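You operate a simulated robot arm through the tools that you are given. There is no shell and no other tool.

The job below is to be done with a simulated robot arm. You get a single attempt, and the scene is never put back.

## Task
Dock the sander, release the hold, shut the air valve and bleed the line to zero.
Fine: stop the fan too. Set down upright: palm sander.

Only the result counts: the job must be done as asked and must still hold three seconds after the hand-in. Knocking over, shifting, dropping, spilling or breaking anything else fails it.

## Robot
A 6-joint arm with a two-finger parallel gripper, fixed in place. Base frame: the origin is on the floor under the middle of its stand, x ahead of it, y to its left, z up; the work surface is at about z = 800. Lengths are in mm, angles in degrees, forces in N, time in s.
It reaches about 1313 mm from its shoulder. Its first joint turns from -166.0 to 166.0 degrees. Payload 3.43 kg.
Tool frame: the origin (TCP) lies between the finger pads and is the grasp point; the fingertips stand 34 mm ahead of it; z points along the fingers, y is the line along which they close. The gripper opens to 128 mm. The fingers are 24 mm wide and 12 mm thick; the gripper's body (48 by 130 mm) begins 96 mm behind the TCP.
Orientation is told as [roll, pitch, yaw] about the base's x, y, z axes, in that order, counted from this pose: with the fingers straight down and closing along the base's y, the tool's x points along the base's -x, its y along +y and its z along -z.

## Interface
- The arm moves only by the tool servo_tool. Its argument "commands" is one flat list of numbers, 7 for each row, row after row: the shift along the tool's x, y, z in mm, then the turn, a rotation vector about the tool's x, y, z in degrees, then the closure in counts, from 0 (fully open) to 255 (shut). In form: [tx, ty, tz, ax, ay, az, gripper, tx, ty, tz, ax, ay, az, gripper, ...]. A call has 1 to 20 rows; each row shifts and turns the commanded pose from where the row before left it, along the tool's axes as they then stand. A row lasts 0.2 s, in which the tool goes at most 50 mm and 8.6 degrees; a call with a longer step from one row to the next is refused whole, and so is a gripper value outside its range. A pose out of reach is approached as far as the arm can. The call stops where the force on the tool passes 90 N (or 10 N more than at its start, if that is more) or the arm is blocked; 0.2 s more then pass. The fingers move at their own pace (about 153 mm/s each) and stop on an object; they squeeze with about 40 N. The grip force told is the motor's: it shows also when the fingers shut on nothing. Time passes only in rows, and 0.2 s behind the last, so rows that do not move let the fingers close. The reply holds the time, the measured pose of the TCP, the force on the tool along the base axes, the opening and the grip force, in the units named above and with some noise, with the torque about the TCP (base axes, N m) and any sound that the robot's microphone picked up.
- Cameras (640 x 400 px; columns grow to the right, rows downward): "scene" is fixed at [402.3, 500.6, 1398.4]; the picture's right is [-0.74, -0.67, 0.00], its down [-0.41, 0.45, -0.79] and it looks along [0.53, -0.59, -0.61] (base axes); focal length 358 px, centre (320, 200). "wrist" rides on the gripper at [76, -11, -160] in the tool frame; the picture's right is [0.15, 0.99, 0.00], its down [-0.88, 0.13, -0.46] and it looks along [-0.45, 0.07, 0.89] (tool axes); focal length 234 px, centre (320, 200). There is no depth. A picture from a camera that has moved, and an enlarged one, comes with that camera's place and axes in the base frame and with its lens.
- capture(camera): a new picture of that camera. No time passes.
- close_up(camera, box): a new picture of the part [left, top, right, bottom] of that camera's present view, enlarged. No time passes.
- finish_job(): hands the job in; it is judged then, once.

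Places have to be worked out from the pictures, the camera data and where the tool is seen. Open the gripper and draw the arm clear of the work before you hand the job in, unless the task says otherwise.

The tools are called as a command line: name --argument value ..., lists and objects as JSON in quotes. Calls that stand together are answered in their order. servo_tool: Moves the arm, as the interface text tells. Its arguments: {"type":"object","properties":{"commands":{"type":"array"}},"required":["commands"]} The other tools are called the same way: capture (camera) takes a picture; close_up (camera, box) takes an enlarged picture of a part of a camera's view; finish_job () hands the job in.

At the start:

```text
t: 0.0
tool_pos: [643.3, -147.6, 1143.0]
tool_rot: [0.0, -0.1, -0.1]
contact_force: [-0.1, -0.4, -0.1]
wrist_torque: [0.03, -0.02, 0.01]
grip_width: 128.1
gripper_force: 0.0
```

scene: 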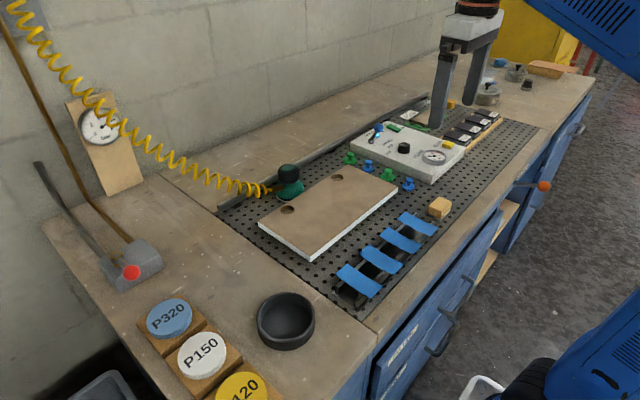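
wrist: 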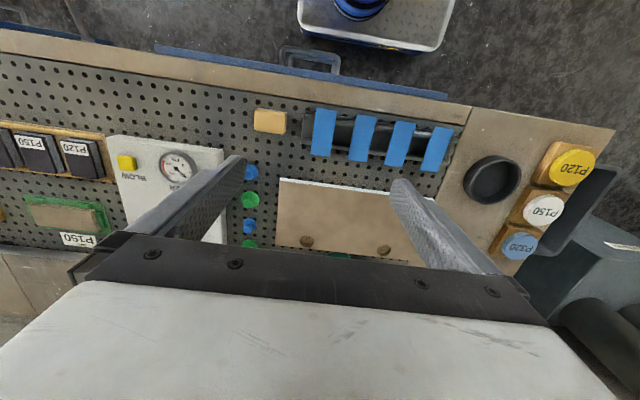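

I'll start by looking closely at the scene to identify the sander, dock, valve, fan and hold controls.

close_up --camera "scene" --box '[320, 80, 520, 205]'

close_up --camera "scene" --box '[220, 140, 460, 310]'

close_up --camera "scene" --box '[0, 140, 330, 400]'

close_up --camera "wrist" --box '[0, 100, 320, 300]'

close_up --camera "wrist" --box '[240, 80, 640, 290]'

```text
3.20 times, centred on (420, 142) of scene
camera zoom: at [402.3, 500.6, 1398.4], right [-0.74, -0.67, 0.0], down [-0.41, 0.45, -0.79], along [0.53, -0.59, -0.61], focal length 1146 px, centre (0, 384)
```

zoom: 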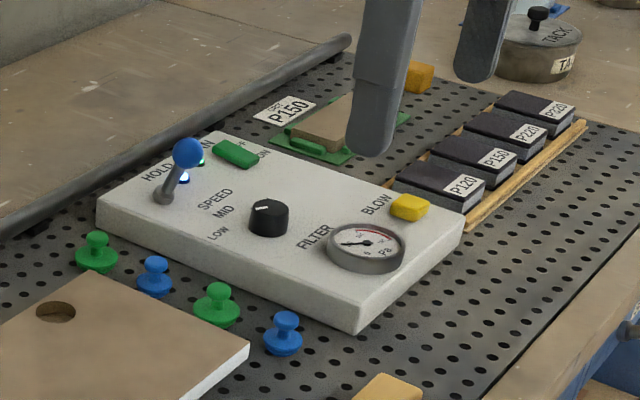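

```text
2.35 times, centred on (340, 225) of scene
camera zoom: at [402.3, 500.6, 1398.4], right [-0.74, -0.67, 0.0], down [-0.41, 0.45, -0.79], along [0.53, -0.59, -0.61], focal length 843 px, centre (273, 141)
```

zoom: 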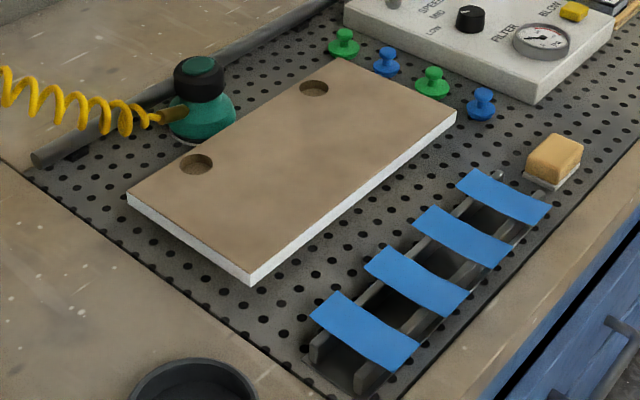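

```text
1.54 times, centred on (165, 270) of scene
camera zoom: at [402.3, 500.6, 1398.4], right [-0.74, -0.67, 0.0], down [-0.41, 0.45, -0.79], along [0.53, -0.59, -0.61], focal length 551 px, centre (558, 92)
```

zoom: 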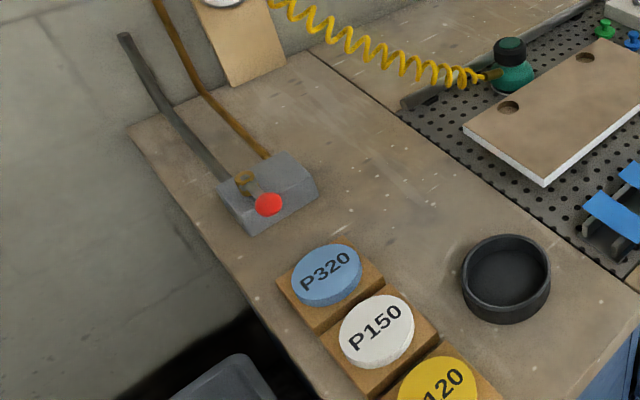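

```text
2.00 times, centred on (160, 200) of wrist
camera zoom: at [567.8, -158.6, 1301.8], right [-0.15, 0.99, 0.0], down [0.88, 0.13, 0.46], along [0.45, 0.07, -0.89], focal length 468 px, centre (640, 200)
```

zoom: 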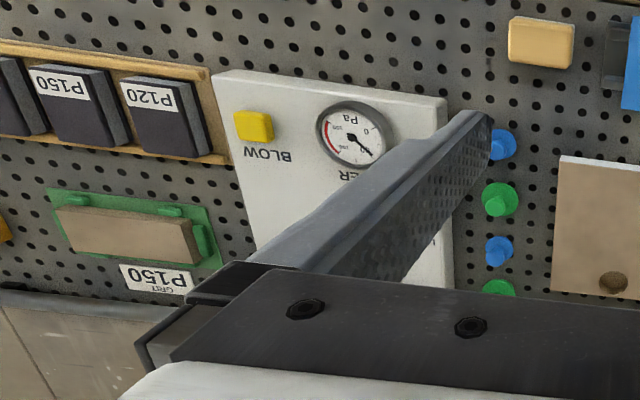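

```text
1.60 times, centred on (440, 185) of wrist
camera zoom: at [567.8, -158.6, 1301.8], right [-0.15, 0.99, 0.0], down [0.88, 0.13, 0.46], along [0.45, 0.07, -0.89], focal length 375 px, centre (128, 224)
```

zoom: 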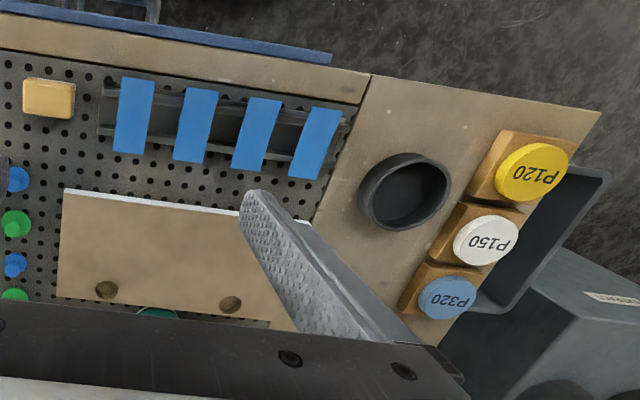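

The panel (HOLD lever, FAN rocker, BLOW button) is at about x 770–970, y −380…−510. The sander is near (990,−35), the valve near (990,395), and a black cup near (708,252). I'll move over the panel for a closer wrist view.

servo_tool --commands '[0, -50, 0, 0, 0, 0, 0, 0, -50, 0, 0, 0, 0, 0, 0, -50, 0, 0, 0, 0, 0, 0, -50, 0, 0, 0, 0, 0, 0, -50, 0, 0, 0, 0, 0, 0, -25, 0, 0, 0, 0, 0, 0, 0, 0, 0, 0, 0, 0]'

capture --camera "wrist"

capture --camera "scene"

```text
t: 1.6
tool_pos: [643.3, -424.1, 1141.6]
tool_rot: [0.0, 0.0, 0.0]
contact_force: [0.5, 0.5, -0.8]
wrist_torque: [0.0, -0.03, -0.03]
grip_width: 128.1
gripper_force: 0.1
```

```text
taken
camera wrist: at [567.3, -435.5, 1301.8], right [-0.15, 0.99, 0.0], down [0.88, 0.13, 0.46], along [0.45, 0.07, -0.89], focal length 234 px, centre (320, 200)
```

wrist: 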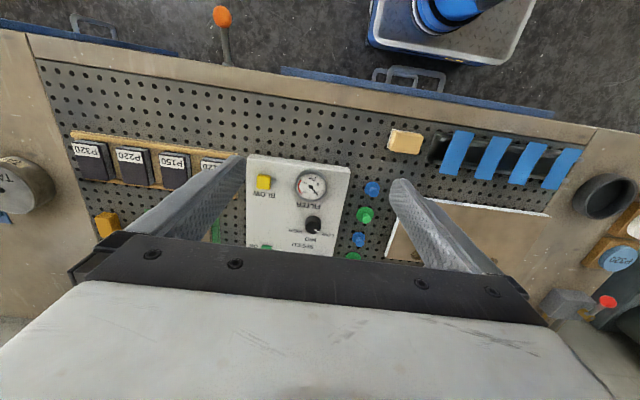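

```text
taken
```

scene: 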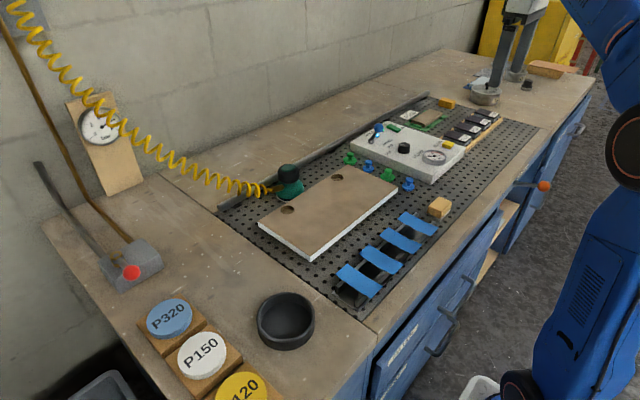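

There's also an orange-knobbed lever at the bench front edge. I'll zoom in on it, the sander, the valve and the gauge before deciding anything.

close_up --camera "scene" --box '[480, 150, 580, 220]'

close_up --camera "scene" --box '[60, 80, 160, 200]'

close_up --camera "scene" --box '[80, 220, 180, 300]'

close_up --camera "scene" --box '[240, 150, 320, 210]'

close_up --camera "scene" --box '[340, 110, 480, 200]'

close_up --camera "wrist" --box '[200, 140, 400, 270]'

close_up --camera "wrist" --box '[180, 0, 280, 70]'

close_up --camera "wrist" --box '[400, 120, 640, 320]'

```text
5.71 times, centred on (530, 185) of scene
camera zoom: at [402.3, 500.6, 1398.4], right [-0.74, -0.67, 0.0], down [-0.41, 0.45, -0.79], along [0.53, -0.59, -0.61], focal length 2047 px, centre (-880, 286)
```

zoom: 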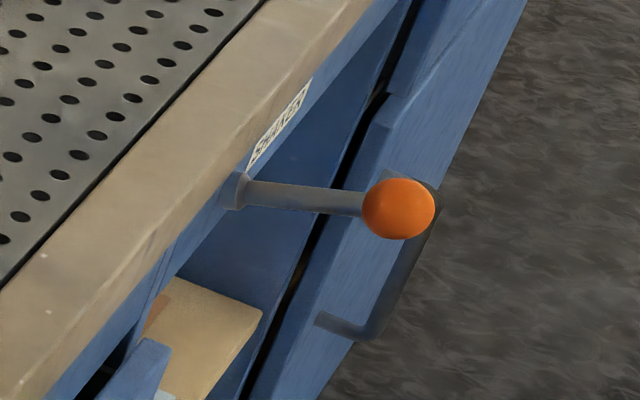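

```text
3.33 times, centred on (110, 140) of scene
camera zoom: at [402.3, 500.6, 1398.4], right [-0.74, -0.67, 0.0], down [-0.41, 0.45, -0.79], along [0.53, -0.59, -0.61], focal length 1194 px, centre (1020, 400)
```

zoom: 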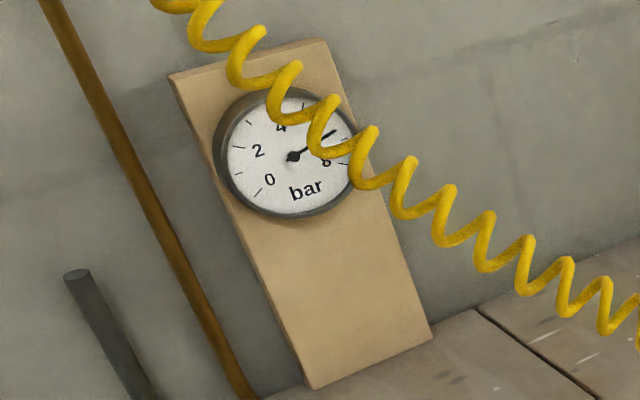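

```text
5.00 times, centred on (130, 260) of scene
camera zoom: at [402.3, 500.6, 1398.4], right [-0.74, -0.67, 0.0], down [-0.41, 0.45, -0.79], along [0.53, -0.59, -0.61], focal length 1791 px, centre (1270, -100)
```

zoom: 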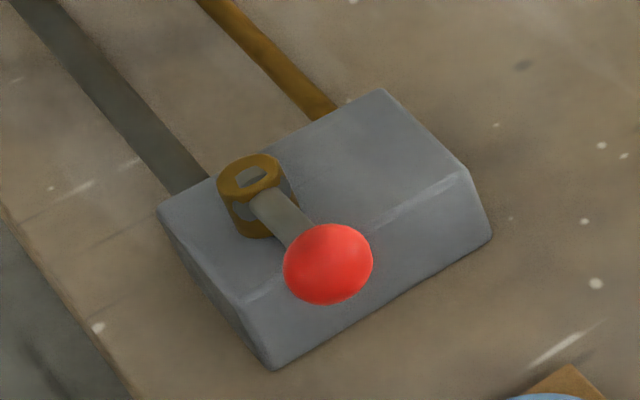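

```text
6.67 times, centred on (280, 180) of scene
camera zoom: at [402.3, 500.6, 1398.4], right [-0.74, -0.67, 0.0], down [-0.41, 0.45, -0.79], along [0.53, -0.59, -0.61], focal length 2388 px, centre (587, 333)
```

zoom: 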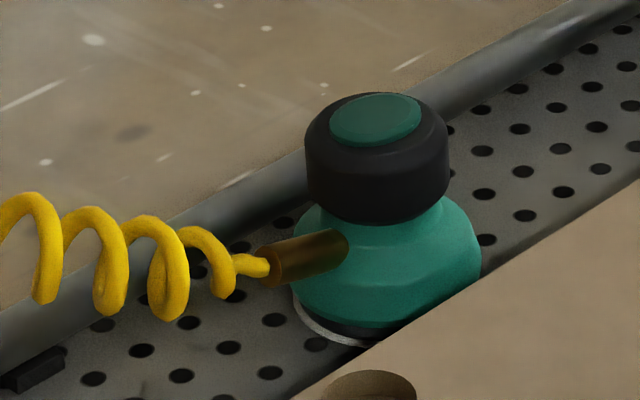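

```text
4.44 times, centred on (410, 155) of scene
camera zoom: at [402.3, 500.6, 1398.4], right [-0.74, -0.67, 0.0], down [-0.41, 0.45, -0.79], along [0.53, -0.59, -0.61], focal length 1592 px, centre (-80, 400)
```

zoom: 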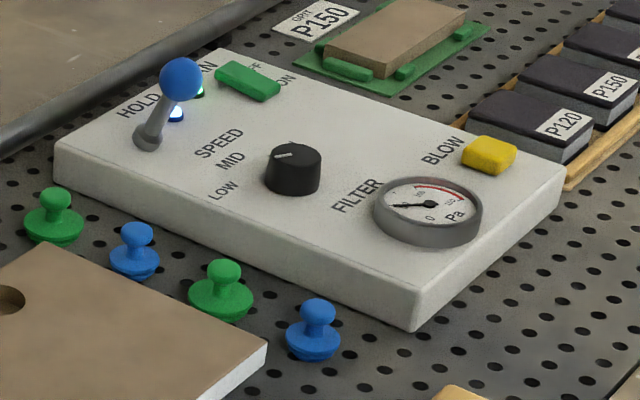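

```text
3.08 times, centred on (300, 205) of wrist
camera zoom: at [567.3, -435.5, 1301.8], right [-0.15, 0.99, 0.0], down [0.88, 0.13, 0.46], along [0.45, 0.07, -0.89], focal length 720 px, centre (382, 185)
```

zoom: 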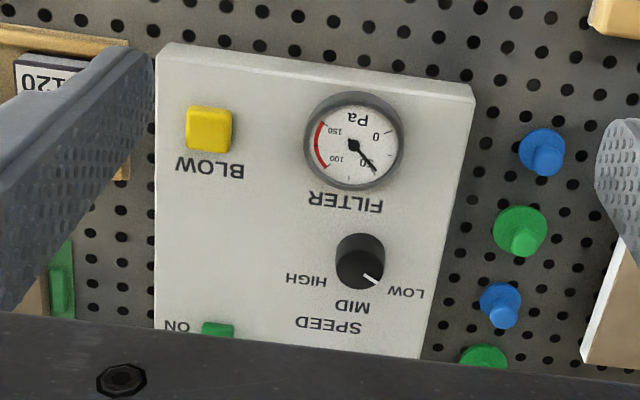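

```text
5.71 times, centred on (230, 35) of wrist
camera zoom: at [567.3, -435.5, 1301.8], right [-0.15, 0.99, 0.0], down [0.88, 0.13, 0.46], along [0.45, 0.07, -0.89], focal length 1338 px, centre (834, 1143)
```

zoom: 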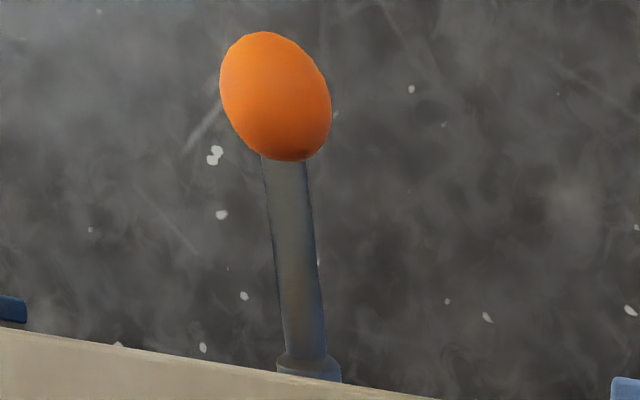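

```text
2.00 times, centred on (520, 220) of wrist
camera zoom: at [567.3, -435.5, 1301.8], right [-0.15, 0.99, 0.0], down [0.88, 0.13, 0.46], along [0.45, 0.07, -0.89], focal length 468 px, centre (-80, 160)
```

zoom: 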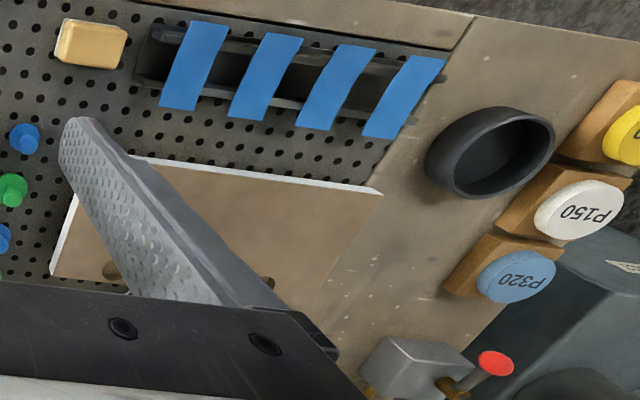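

I see the wall gauge at about 6.5 bar, the FAN rocker on, the HOLD lever with a blue light, and a labelled orange lever on the bench front. I'll back off and tilt the wrist to read that label and the front edge.

servo_tool --commands '[45, -20, 0, 0, 0, 0, 0, 45, -20, 0, 0, 0, 0, 0, 45, -20, 0, 0, 0, 0, 0, 45, -20, 0, 0, 0, 0, 0, 45, -20, 0, 0, 0, 0, 0, 45, -20, 0, 0, 0, 0, 0, 45, -10, 0, 0, -7.5, 0, 0, 0, 0, 0, 0, -7.5, 0, 0, 0, 0, 0, 0, -7.5, 0, 0, 0, 0, 0, 0, -7.5, 0, 0, 0, 0, 0, 0, -7.5, 0, 0, 0, 0, 0, 0, 0, 0, 0]'

capture --camera "wrist"

```text
t: 4.2
tool_pos: [328.7, -552.7, 1140.5]
tool_rot: [0.0, -37.6, 0.0]
contact_force: [0.4, 0.6, 0.0]
wrist_torque: [-0.02, 0.02, 0.0]
grip_width: 128.0
gripper_force: 0.0
```

```text
taken
camera wrist: at [170.9, -563.7, 1221.6], right [-0.12, 0.99, -0.09], down [0.42, 0.13, 0.9], along [0.9, 0.07, -0.43], focal length 234 px, centre (320, 200)
```

wrist: 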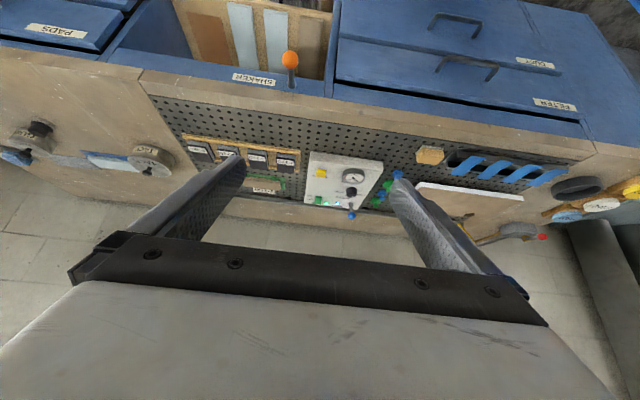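

close_up --camera "wrist" --box '[220, 40, 320, 100]'

close_up --camera "wrist" --box '[240, 130, 420, 240]'

close_up --camera "wrist" --box '[400, 140, 640, 270]'

```text
6.40 times, centred on (270, 70) of wrist
camera zoom: at [170.9, -563.7, 1221.6], right [-0.12, 0.99, -0.09], down [0.42, 0.13, 0.9], along [0.9, 0.07, -0.43], focal length 1499 px, centre (640, 1032)
```

zoom: 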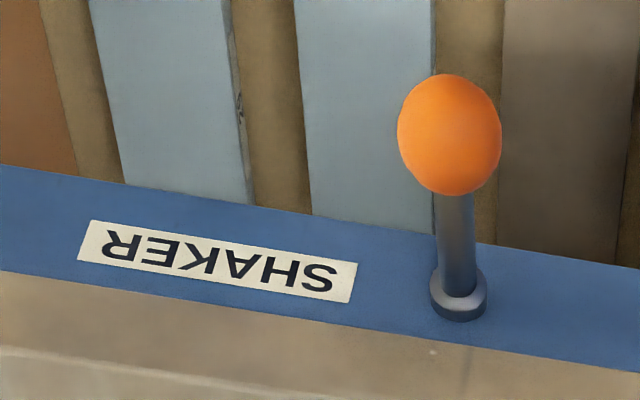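

```text
3.56 times, centred on (330, 185) of wrist
camera zoom: at [170.9, -563.7, 1221.6], right [-0.12, 0.99, -0.09], down [0.42, 0.13, 0.9], along [0.9, 0.07, -0.43], focal length 833 px, centre (284, 253)
```

zoom: 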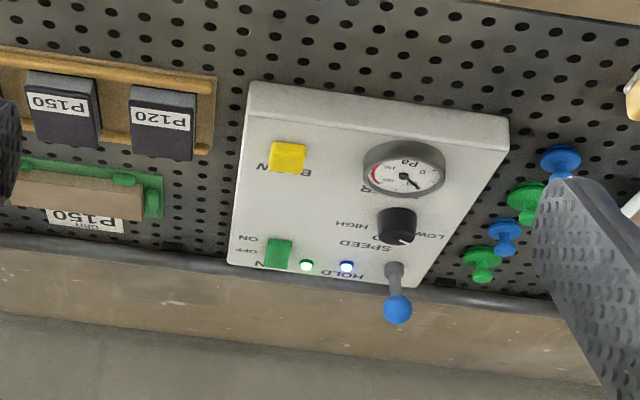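

```text
2.67 times, centred on (520, 205) of wrist
camera zoom: at [170.9, -563.7, 1221.6], right [-0.12, 0.99, -0.09], down [0.42, 0.13, 0.9], along [0.9, 0.07, -0.43], focal length 624 px, centre (-213, 187)
```

zoom: 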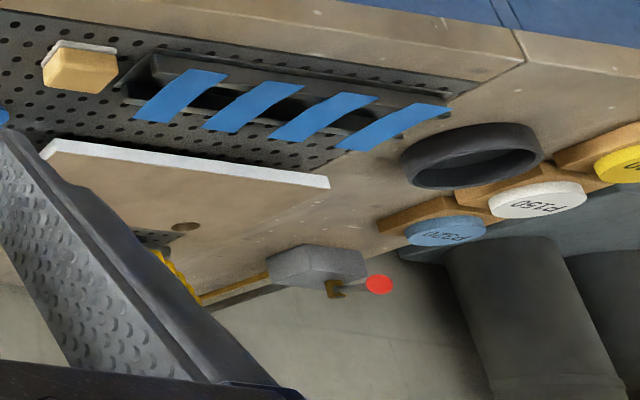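

The orange lever is just a filter "SHAKER", so it isn't needed. OFF on the fan rocker is its far (+x) end, at about (978,−485), and the HOLD ball is at about (950,−380,896), leaning toward the robot. Next I'll level the tool and go look at the dock cup and valve from above.

servo_tool --commands '[0, 0, 0, 0, 7.5, 0, 0, 0, 0, 0, 0, 7.5, 0, 0, 0, 0, 0, 0, 7.5, 0, 0, 0, 0, 0, 0, 7.5, 0, 0, 0, 0, 0, 0, 7.5, 0, 0, -20, 40, 5, 0, 0, 0, 0, -20, 40, 5, 0, 0, 0, 0, -20, 40, 5, 0, 0, 0, 0, -20, 40, 5, 0, 0, 0, 0, -20, 40, 5, 0, 0, 0, 0, -20, 40, 5, 0, 0, 0, 0, -20, 40, 5, 0, 0, 0, 0, -20, 40, 5, 0, 0, 0, 0, -20, 40, 5, 0, 0, 0, 0, -20, 40, 5, 0, 0, 0, 0, -20, 40, 5, 0, 0, 0, 0, -20, 40, 5, 0, 0, 0, 0, -20, 40, 5, 0, 0, 0, 0, -20, 40, 5, 0, 0, 0, 0, -20, 40, 5, 0, 0, 0, 0]'

servo_tool --commands '[-20, 40, 5, 0, 0, 0, 0, -20, 40, 5, 0, 0, 0, 0, -20, 40, 5, 0, 0, 0, 0, -20, 40, 10, 0, 0, 0, 0, -20, 40, 10, 0, 0, 0, 0, 0, 0, 10, 0, 0, 0, 0]'

capture --camera "wrist"

capture --camera "scene"

```text
t: 8.4
tool_pos: [628.1, 47.0, 1067.5]
tool_rot: [-0.1, -0.2, -0.1]
contact_force: [-0.1, 0.5, 0.6]
wrist_torque: [0.01, -0.05, -0.01]
grip_width: 128.0
gripper_force: 0.1
```

```text
t: 9.8
tool_pos: [727.9, 246.6, 1021.4]
tool_rot: [0.0, -0.1, 0.0]
contact_force: [-0.5, -0.3, -0.1]
wrist_torque: [0.01, -0.06, 0.02]
grip_width: 128.0
gripper_force: 0.1
```

```text
taken
camera wrist: at [652.6, 235.2, 1181.4], right [-0.15, 0.99, 0.0], down [0.88, 0.13, 0.46], along [0.45, 0.07, -0.89], focal length 234 px, centre (320, 200)
```

wrist: 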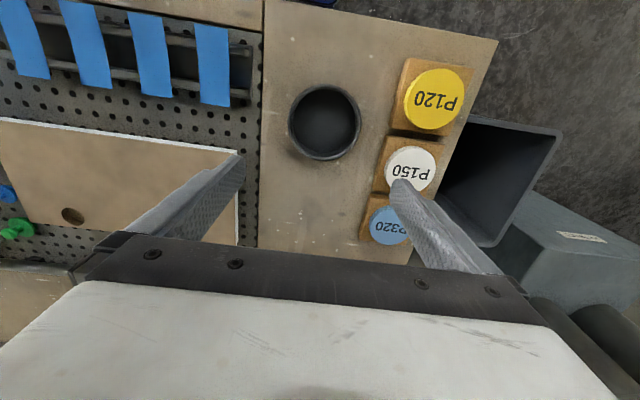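

```text
taken
```

scene: 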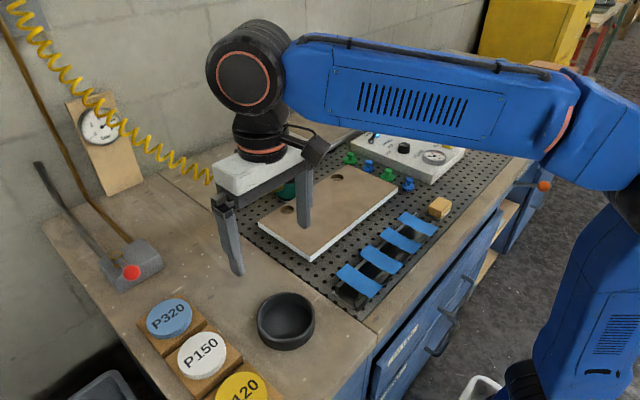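

close_up --camera "wrist" --box '[260, 60, 400, 180]'

close_up --camera "wrist" --box '[0, 0, 260, 140]'

close_up --camera "wrist" --box '[400, 60, 640, 300]'

```text
3.33 times, centred on (330, 120) of wrist
camera zoom: at [652.6, 235.2, 1181.4], right [-0.15, 0.99, 0.0], down [0.88, 0.13, 0.46], along [0.45, 0.07, -0.89], focal length 781 px, centre (287, 467)
```

zoom: 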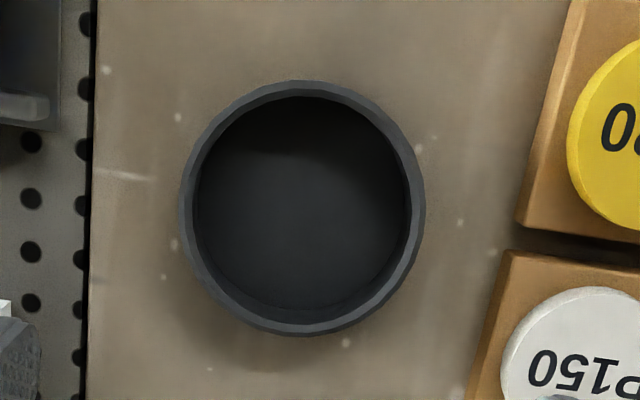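

```text
2.46 times, centred on (130, 70) of wrist
camera zoom: at [652.6, 235.2, 1181.4], right [-0.15, 0.99, 0.0], down [0.88, 0.13, 0.46], along [0.45, 0.07, -0.89], focal length 576 px, centre (788, 520)
```

zoom: 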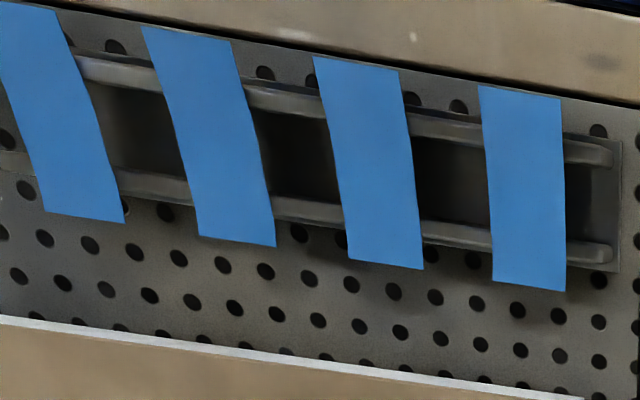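

```text
1.67 times, centred on (520, 180) of wrist
camera zoom: at [652.6, 235.2, 1181.4], right [-0.15, 0.99, 0.0], down [0.88, 0.13, 0.46], along [0.45, 0.07, -0.89], focal length 390 px, centre (-13, 233)
```

zoom: 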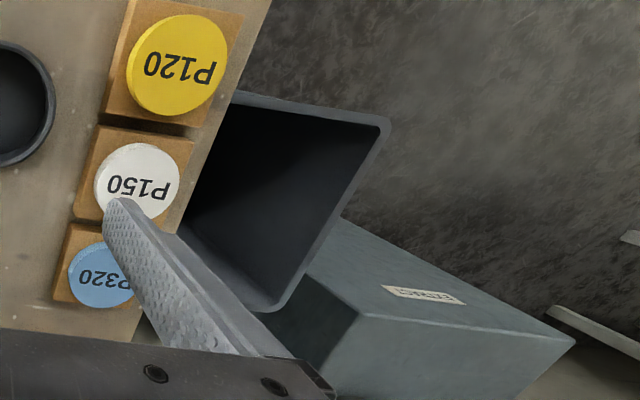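

The black cup at about (703,250) is empty and has a ~102 mm rim, so it suits the ~78 mm sander as its dock. Next I'll view the sander from closer up.

servo_tool --commands '[-21.5, -35.2, -3.6, 0, 0, 0, 0, -21.5, -35.2, -3.6, 0, 0, 0, 0, -21.5, -35.2, -3.6, 0, 0, 0, 0, -21.5, -35.2, -3.6, 0, 0, 0, 0, -21.5, -35.2, -3.6, 0, 0, 0, 0, -21.5, -35.2, -3.6, 0, 0, 0, 0, -21.5, -35.2, -3.6, 0, 0, 0, 0, -21.5, -35.2, -3.6, 0, 0, 0, 0, 0, 0, 0, 0, 0, 0, 0]'

capture --camera "wrist"

close_up --camera "wrist" --box '[240, 100, 400, 240]'

close_up --camera "scene" --box '[240, 280, 340, 360]'

```text
t: 11.8
tool_pos: [899.8, -35.6, 1051.2]
tool_rot: [0.0, -0.1, 0.1]
contact_force: [0.5, 0.3, -0.3]
wrist_torque: [0.01, -0.01, 0.0]
grip_width: 128.0
gripper_force: 0.1
```

```text
taken
camera wrist: at [824.6, -46.1, 1210.2], right [-0.15, 0.99, 0.0], down [0.88, 0.13, 0.46], along [0.45, 0.07, -0.89], focal length 234 px, centre (320, 200)
```

wrist: 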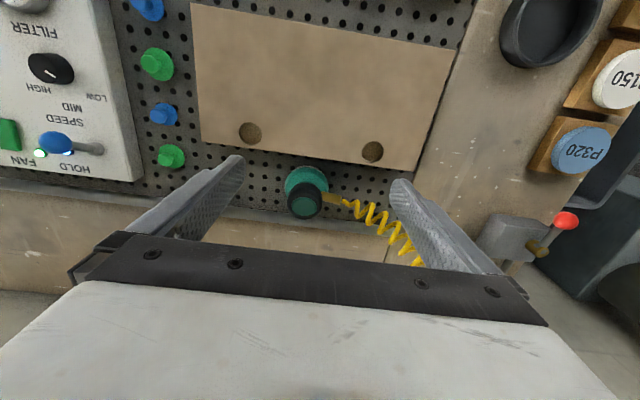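

```text
2.86 times, centred on (320, 170) of wrist
camera zoom: at [824.6, -46.1, 1210.2], right [-0.15, 0.99, 0.0], down [0.88, 0.13, 0.46], along [0.45, 0.07, -0.89], focal length 669 px, centre (320, 286)
```

zoom: 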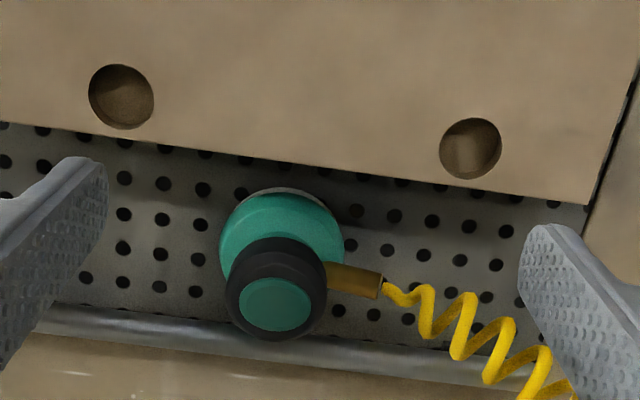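

```text
5.00 times, centred on (290, 320) of scene
camera zoom: at [402.3, 500.6, 1398.4], right [-0.74, -0.67, 0.0], down [-0.41, 0.45, -0.79], along [0.53, -0.59, -0.61], focal length 1791 px, centre (470, -400)
```

zoom: 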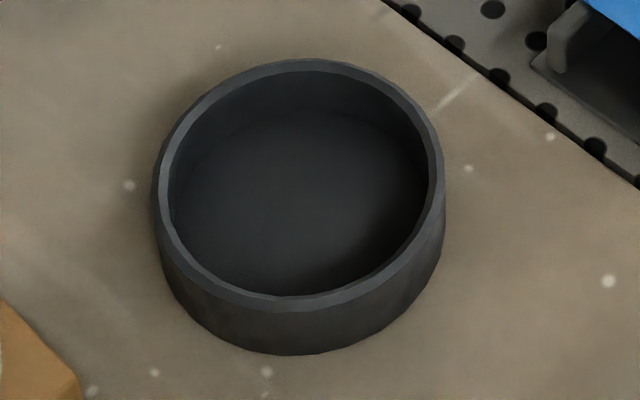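

The sander top is at about (1004,−43,884), with a cap of about 58 mm that starts near z 852. The hose fitting points +y at z≈843, so I'll grip the cap with the fingers closing along x. First I'll inspect the valve: red ball about (973,401,871), pivot about (1040,399,865).

servo_tool --commands '[0, 48, 0, 0, 0, 0, 0, 0, 48, 0, 0, 0, 0, 0, 0, 48, 0, 0, 0, 0, 0, 0, 48, 0, 0, 0, 0, 0, 0, 48, 0, 0, 0, 0, 0, 0, 48, 0, 0, 0, 0, 0, 0, 48, 0, 0, 0, 0, 0, 0, 48, 0, 0, 0, 0, 0, 0, 40, 0, 0, 0, 0, 0, 0, 0, 0, 0, 0, 0, 0]'

capture --camera "wrist"

close_up --camera "wrist" --box '[240, 100, 400, 240]'

capture --camera "scene"

```text
t: 14.0
tool_pos: [899.2, 389.9, 1048.5]
tool_rot: [0.1, -0.1, 0.0]
contact_force: [0.6, 0.0, 0.5]
wrist_torque: [0.0, 0.01, 0.02]
grip_width: 128.1
gripper_force: 0.1
```

```text
taken
camera wrist: at [823.1, 378.2, 1207.8], right [-0.15, 0.99, 0.0], down [0.88, 0.13, 0.46], along [0.45, 0.07, -0.89], focal length 234 px, centre (320, 200)
```

wrist: 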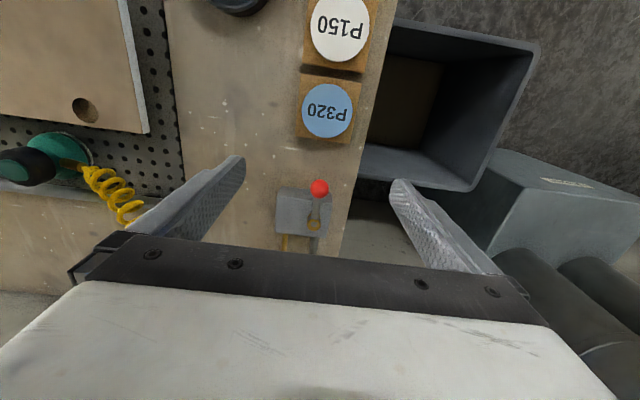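

```text
2.86 times, centred on (320, 170) of wrist
camera zoom: at [823.1, 378.2, 1207.8], right [-0.15, 0.99, 0.0], down [0.88, 0.13, 0.46], along [0.45, 0.07, -0.89], focal length 669 px, centre (320, 286)
```

zoom: 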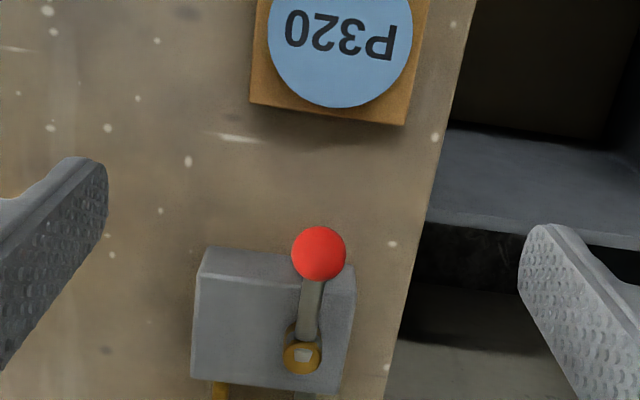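

```text
taken
```

scene: 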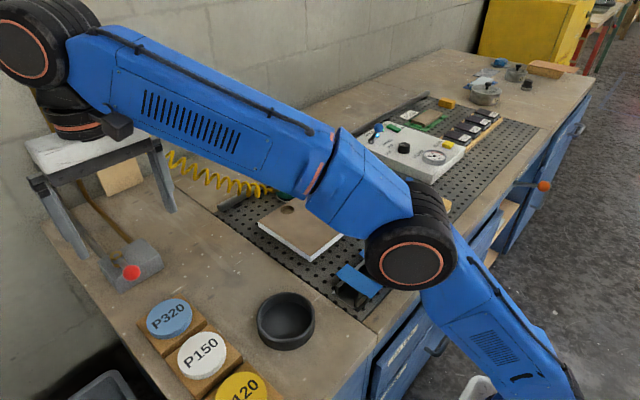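

The valve's stem is vertical, with the lever pointing −x from a pivot at about (1046,401). I'll look closer at it for a stop pin or marking, and check the wall gauge.

close_up --camera "wrist" --box '[265, 170, 345, 245]'

close_up --camera "scene" --box '[95, 235, 170, 295]'

close_up --camera "scene" --box '[0, 0, 160, 150]'

```text
5.33 times, centred on (305, 208) of wrist
camera zoom: at [823.1, 378.2, 1207.8], right [-0.15, 0.99, 0.0], down [0.88, 0.13, 0.46], along [0.45, 0.07, -0.89], focal length 1249 px, centre (400, 160)
```

zoom: 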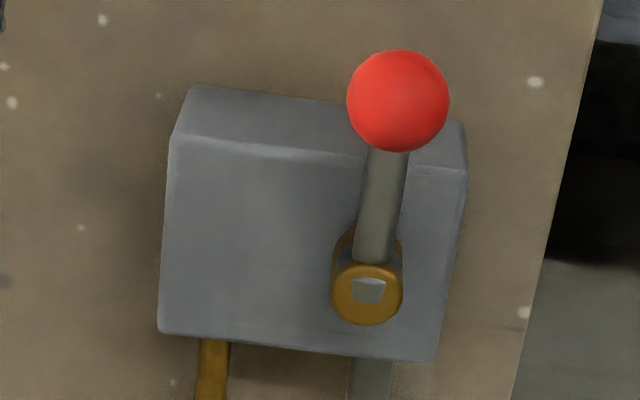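

```text
6.67 times, centred on (132, 265) of scene
camera zoom: at [402.3, 500.6, 1398.4], right [-0.74, -0.67, 0.0], down [-0.41, 0.45, -0.79], along [0.53, -0.59, -0.61], focal length 2388 px, centre (1570, -233)
```

zoom: 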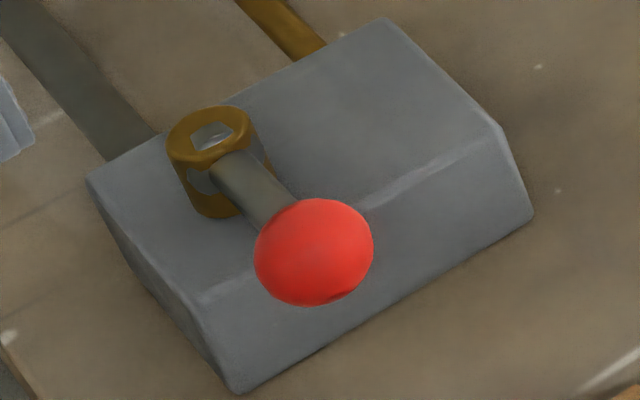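

```text
2.67 times, centred on (80, 75) of scene
camera zoom: at [402.3, 500.6, 1398.4], right [-0.74, -0.67, 0.0], down [-0.41, 0.45, -0.79], along [0.53, -0.59, -0.61], focal length 955 px, centre (960, 533)
```

zoom: 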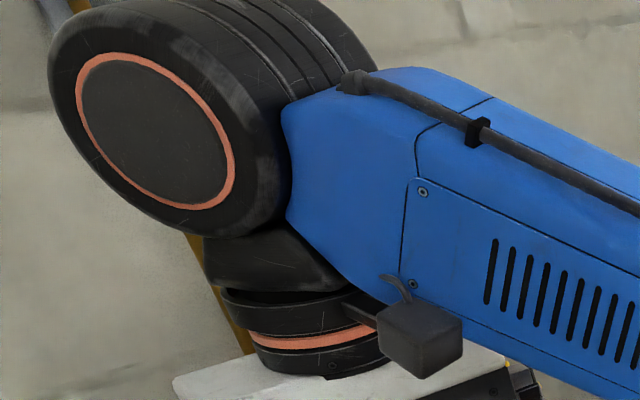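

There's no marking for direction, so I'll test the valve gently later. Sander first: I return to y≈−42 and turn the tool 90° so the fingers close along x, clear of the hose fitting.

servo_tool --commands '[0, -48, 0, 0, 0, 0, 0, 0, -48, 0, 0, 0, 0, 0, 0, -48, 0, 0, 0, 0, 0, 0, -48, 0, 0, 0, 0, 0, 0, -48, 0, 0, 0, 0, 0, 0, -48, 0, 0, 0, 0, 0, 0, -48, 0, 0, 0, 0, 0, 0, -48, 0, 0, 0, 0, 0, 0, -48, 0, 0, 0, 0, 0, 0, 0, 0, 0, 0, -8.1818, 0, 0, 0, 0, 0, 0, -8.1818, 0, 0, 0, 0, 0, 0, -8.1818, 0, 0, 0, 0, 0, 0, -8.1818, 0, 0, 0, 0, 0, 0, -8.1818, 0, 0, 0, 0, 0, 0, -8.1818, 0, 0, 0, 0, 0, 0, -8.1818, 0, 0, 0, 0, 0, 0, -8.1818, 0, 0, 0, 0, 0, 0, -8.1818, 0, 0, 0, 0, 0, 0, -8.1818, 0, 0, 0, 0, 0, 0, -8.1818, 0]'

capture --camera "wrist"

capture --camera "scene"

```text
t: 18.2
tool_pos: [899.8, -42.8, 1050.7]
tool_rot: [-0.1, -0.1, 90.1]
contact_force: [0.4, 0.3, -0.6]
wrist_torque: [-0.02, 0.01, -0.05]
grip_width: 127.8
gripper_force: 0.0
```

```text
taken
camera wrist: at [911.6, -118.3, 1210.6], right [-0.99, -0.15, 0.0], down [-0.13, 0.88, 0.46], along [-0.07, 0.45, -0.89], focal length 234 px, centre (320, 200)
```

wrist: 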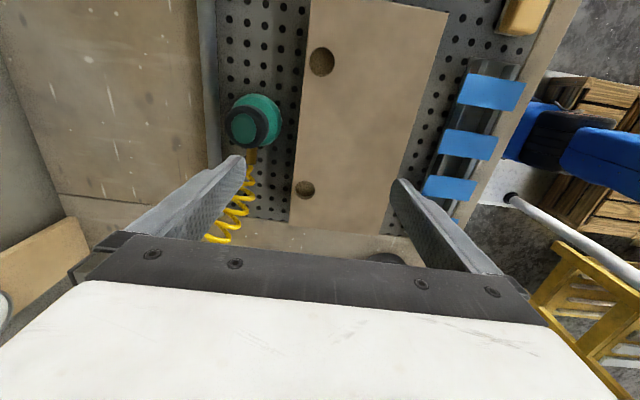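

```text
taken
```

scene: 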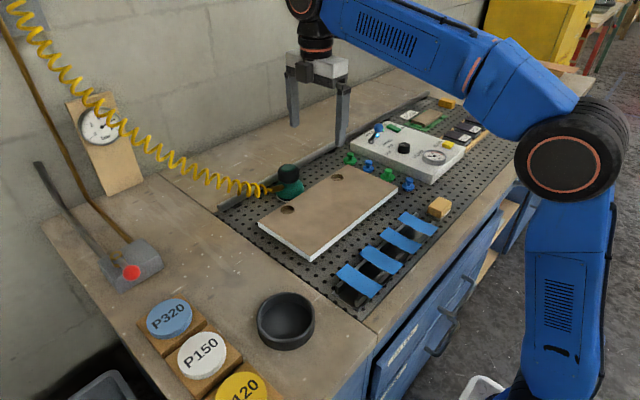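

The sander is visible ahead, at larger x. I'll move to directly above it and recheck alignment before descending.

servo_tool --commands '[0, -34.4, 0, 0, 0, 0, 0, 0, -34.4, 0, 0, 0, 0, 0, 0, -34.4, 0, 0, 0, 0, 0, 0, 0, 30, 0, 0, 0, 0, 0, 0, 30, 0, 0, 0, 0, 0, 0, 0, 0, 0, 0, 0]'

capture --camera "wrist"

close_up --camera "wrist" --box '[240, 80, 400, 200]'

close_up --camera "scene" --box '[220, 60, 380, 200]'

```text
t: 19.6
tool_pos: [1004.6, -43.1, 990.5]
tool_rot: [-0.2, 0.0, 90.0]
contact_force: [-0.2, -0.1, -0.1]
wrist_torque: [0.01, 0.0, -0.01]
grip_width: 128.2
gripper_force: 0.0
```

```text
taken
camera wrist: at [1014.5, -118.5, 1150.7], right [-0.99, -0.15, 0.0], down [-0.13, 0.88, 0.46], along [-0.07, 0.45, -0.89], focal length 234 px, centre (320, 200)
```

wrist: 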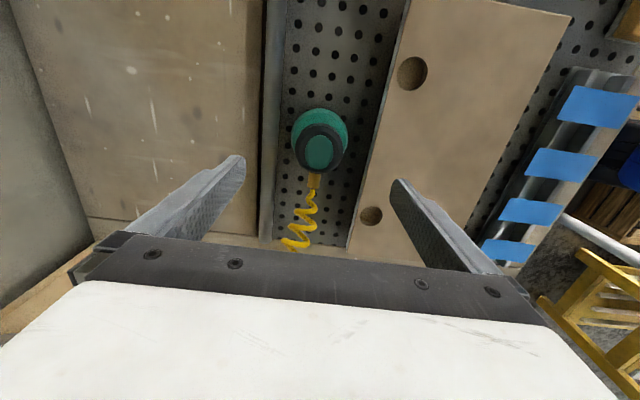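

```text
3.33 times, centred on (320, 140) of wrist
camera zoom: at [1014.5, -118.5, 1150.7], right [-0.99, -0.15, 0.0], down [-0.13, 0.88, 0.46], along [-0.07, 0.45, -0.89], focal length 781 px, centre (320, 400)
```

zoom: 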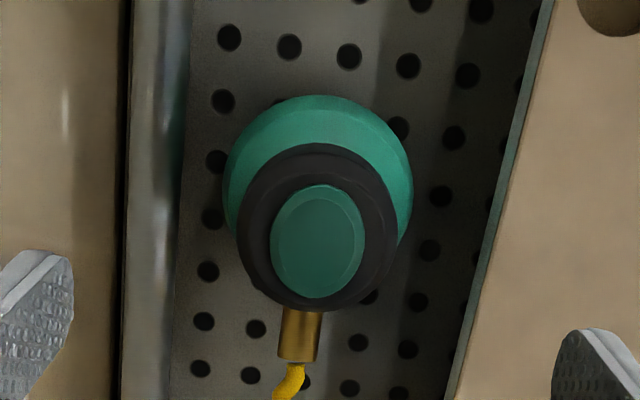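

```text
2.86 times, centred on (300, 130) of scene
camera zoom: at [402.3, 500.6, 1398.4], right [-0.74, -0.67, 0.0], down [-0.41, 0.45, -0.79], along [0.53, -0.59, -0.61], focal length 1024 px, centre (377, 400)
```

zoom: 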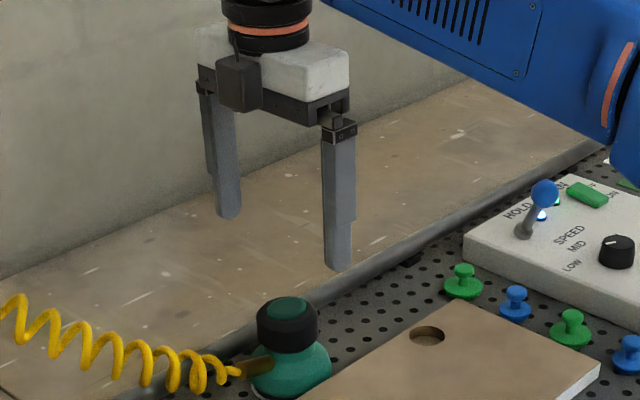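

The cap is centred at about (1003.5,−44.5), directly under the TCP. I'll narrow the fingers to about 90 mm and descend until the tips straddle the cap (TCP z≈890).

servo_tool --commands '[1.2, 1.0, 0, 0, 0, 0, 76, 0, 0, 20, 0, 0, 0, 76, 0, 0, 20, 0, 0, 0, 76, 0, 0, 20, 0, 0, 0, 76, 0, 0, 20, 0, 0, 0, 76, 0, 0, 20, 0, 0, 0, 76, 0, 0, 0, 0, 0, 0, 76]'

capture --camera "wrist"

close_up --camera "scene" --box '[230, 110, 350, 210]'

```text
t: 21.2
tool_pos: [1002.9, -42.4, 892.5]
tool_rot: [0.0, 0.0, 90.1]
contact_force: [-0.4, -0.4, 0.3]
wrist_torque: [0.02, 0.01, 0.0]
grip_width: 89.8
gripper_force: 0.1
```

```text
taken
camera wrist: at [1013.7, -117.8, 1051.5], right [-0.99, -0.15, 0.0], down [-0.13, 0.88, 0.46], along [-0.07, 0.45, -0.89], focal length 234 px, centre (320, 200)
```

wrist: 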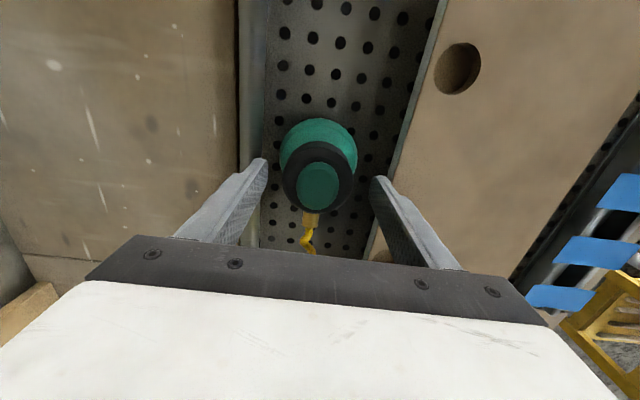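

```text
4.00 times, centred on (290, 160) of scene
camera zoom: at [402.3, 500.6, 1398.4], right [-0.74, -0.67, 0.0], down [-0.41, 0.45, -0.79], along [0.53, -0.59, -0.61], focal length 1433 px, centre (440, 360)
```

zoom: 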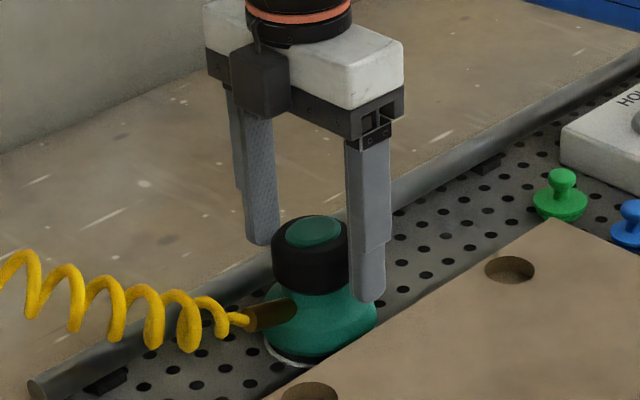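

The fingers straddle the cap, with the tips just above its lower edge. I'll lower 3 mm and close on the cap.

servo_tool --commands '[0, 0, 3, 0, 0, 0, 76, 0, 0, 0, 0, 0, 0, 255, 0, 0, 0, 0, 0, 0, 255, 0, 0, 0, 0, 0, 0, 255]'

close_up --camera "scene" --box '[230, 110, 350, 210]'

capture --camera "wrist"

```text
t: 22.2
tool_pos: [1003.6, -43.1, 887.0]
tool_rot: [-0.1, -0.1, 90.1]
contact_force: [12.0, -0.1, 7.3]
wrist_torque: [-0.02, -0.58, 0.02]
grip_width: 57.2
gripper_force: 39.6
```

```text
4.00 times, centred on (290, 160) of scene
camera zoom: at [402.3, 500.6, 1398.4], right [-0.74, -0.67, 0.0], down [-0.41, 0.45, -0.79], along [0.53, -0.59, -0.61], focal length 1433 px, centre (440, 360)
```

zoom: 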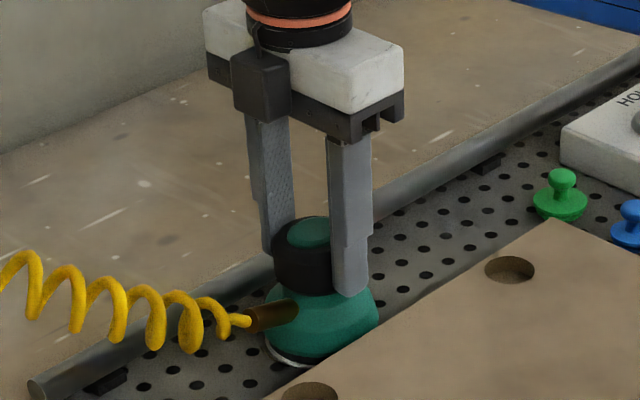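

```text
taken
camera wrist: at [1014.0, -118.2, 1048.6], right [-0.99, -0.15, 0.0], down [-0.13, 0.88, 0.46], along [-0.06, 0.45, -0.89], focal length 234 px, centre (320, 200)
```

wrist: 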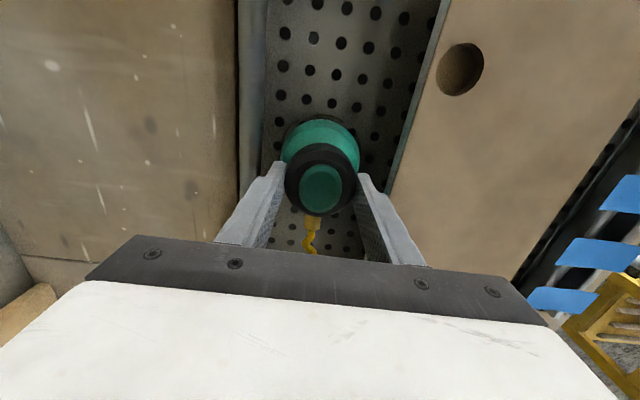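

Gripped at 57 mm with 40 N. I'll lift slowly and watch that the sander comes up level.

servo_tool --commands '[0, 0, -5, 0, 0, 0, 255, 0, 0, -10, 0, 0, 0, 255, 0, 0, -15, 0, 0, 0, 255, 0, 0, -20, 0, 0, 0, 255, 0, 0, 0, 0, 0, 0, 255]'

capture --camera "scene"

close_up --camera "scene" --box '[230, 90, 350, 210]'

capture --camera "wrist"

```text
t: 23.4
tool_pos: [1003.7, -43.4, 939.6]
tool_rot: [-0.1, 0.0, 90.1]
contact_force: [-0.4, 0.3, -9.5]
wrist_torque: [0.01, -0.04, 0.03]
grip_width: 57.5
gripper_force: 39.9
```

```text
taken
```

scene: 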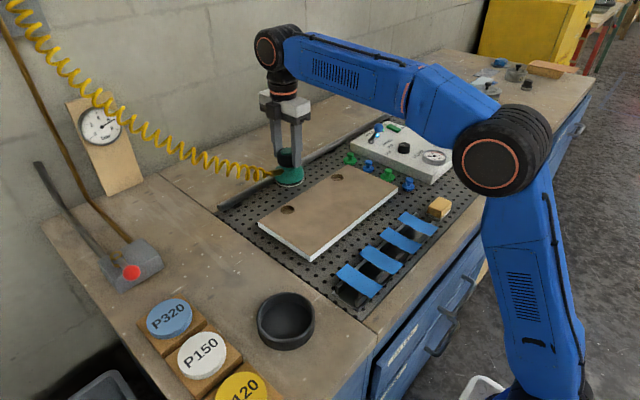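

```text
3.33 times, centred on (290, 150) of scene
camera zoom: at [402.3, 500.6, 1398.4], right [-0.74, -0.67, 0.0], down [-0.41, 0.45, -0.79], along [0.53, -0.59, -0.61], focal length 1194 px, centre (420, 367)
```

zoom: 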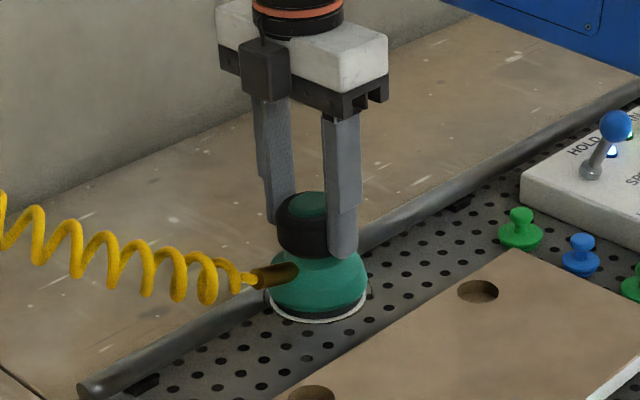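

```text
taken
camera wrist: at [1014.9, -118.9, 1099.6], right [-0.99, -0.15, 0.0], down [-0.13, 0.88, 0.46], along [-0.07, 0.45, -0.89], focal length 234 px, centre (320, 200)
```

wrist: 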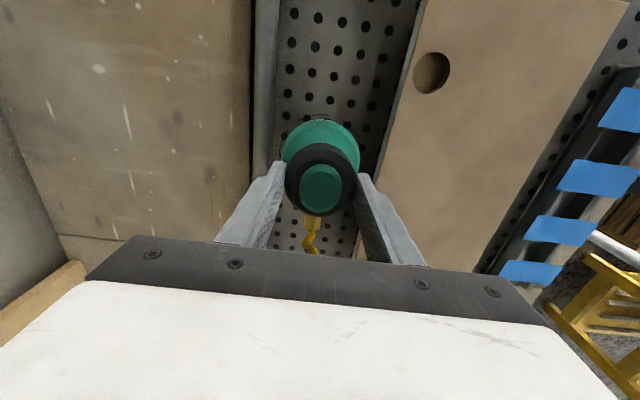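

Lifted level, with a weight of about 1 kg. I'll raise it further and carry it to above the dock at about (705,252), keeping the sander's yaw.

servo_tool --commands '[0, 0, -30, 0, 0, 0, 255, 0, 0, -30, 0, 0, 0, 255, -10, 10, 0, 0, 0, 0, 255, -21.9, 22.2, 0, 0, 0, 0, 255, -21.9, 22.2, 0, 0, 0, 0, 255, -21.9, 22.2, 0, 0, 0, 0, 255, -21.9, 22.2, 0, 0, 0, 0, 255, -21.9, 22.2, 0, 0, 0, 0, 255, -21.9, 22.2, 0, 0, 0, 0, 255, -21.9, 22.2, 0, 0, 0, 0, 255, -21.9, 22.2, 0, 0, 0, 0, 255, -21.9, 22.2, 0, 0, 0, 0, 255, -21.9, 22.2, 0, 0, 0, 0, 255, -21.9, 22.2, 0, 0, 0, 0, 255, -21.9, 22.2, 0, 0, 0, 0, 255, -21.9, 22.2, 0, 0, 0, 0, 255, 0, 0, 0, 0, 0, 0, 255]'

capture --camera "scene"

capture --camera "wrist"

```text
t: 27.0
tool_pos: [705.4, 251.5, 997.8]
tool_rot: [-0.1, -0.1, 89.9]
contact_force: [1.0, 0.8, -7.2]
wrist_torque: [-0.02, -0.04, 0.0]
grip_width: 57.2
gripper_force: 39.9
```

```text
taken
```

scene: 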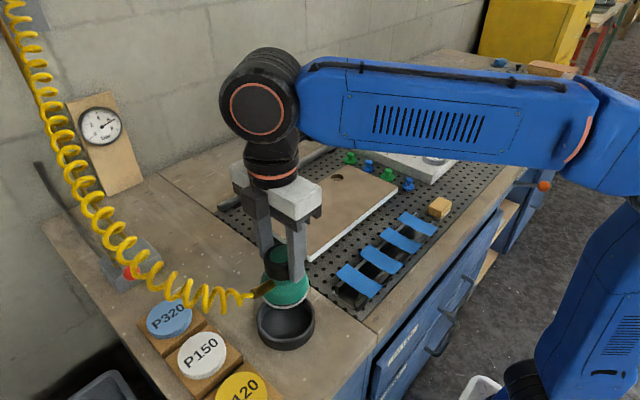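

```text
taken
camera wrist: at [716.6, 176.5, 1157.0], right [-0.99, -0.15, 0.0], down [-0.13, 0.88, 0.46], along [-0.07, 0.45, -0.89], focal length 234 px, centre (320, 200)
```

wrist: 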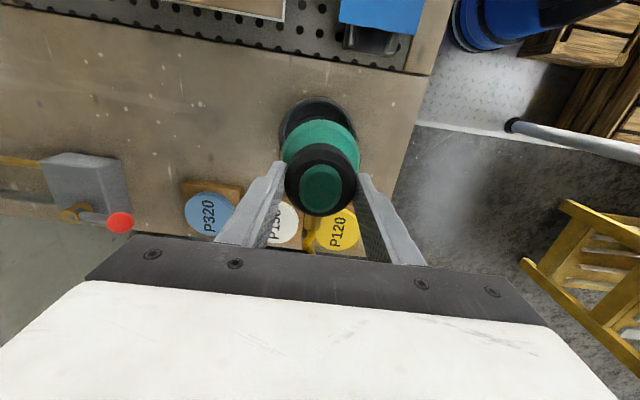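

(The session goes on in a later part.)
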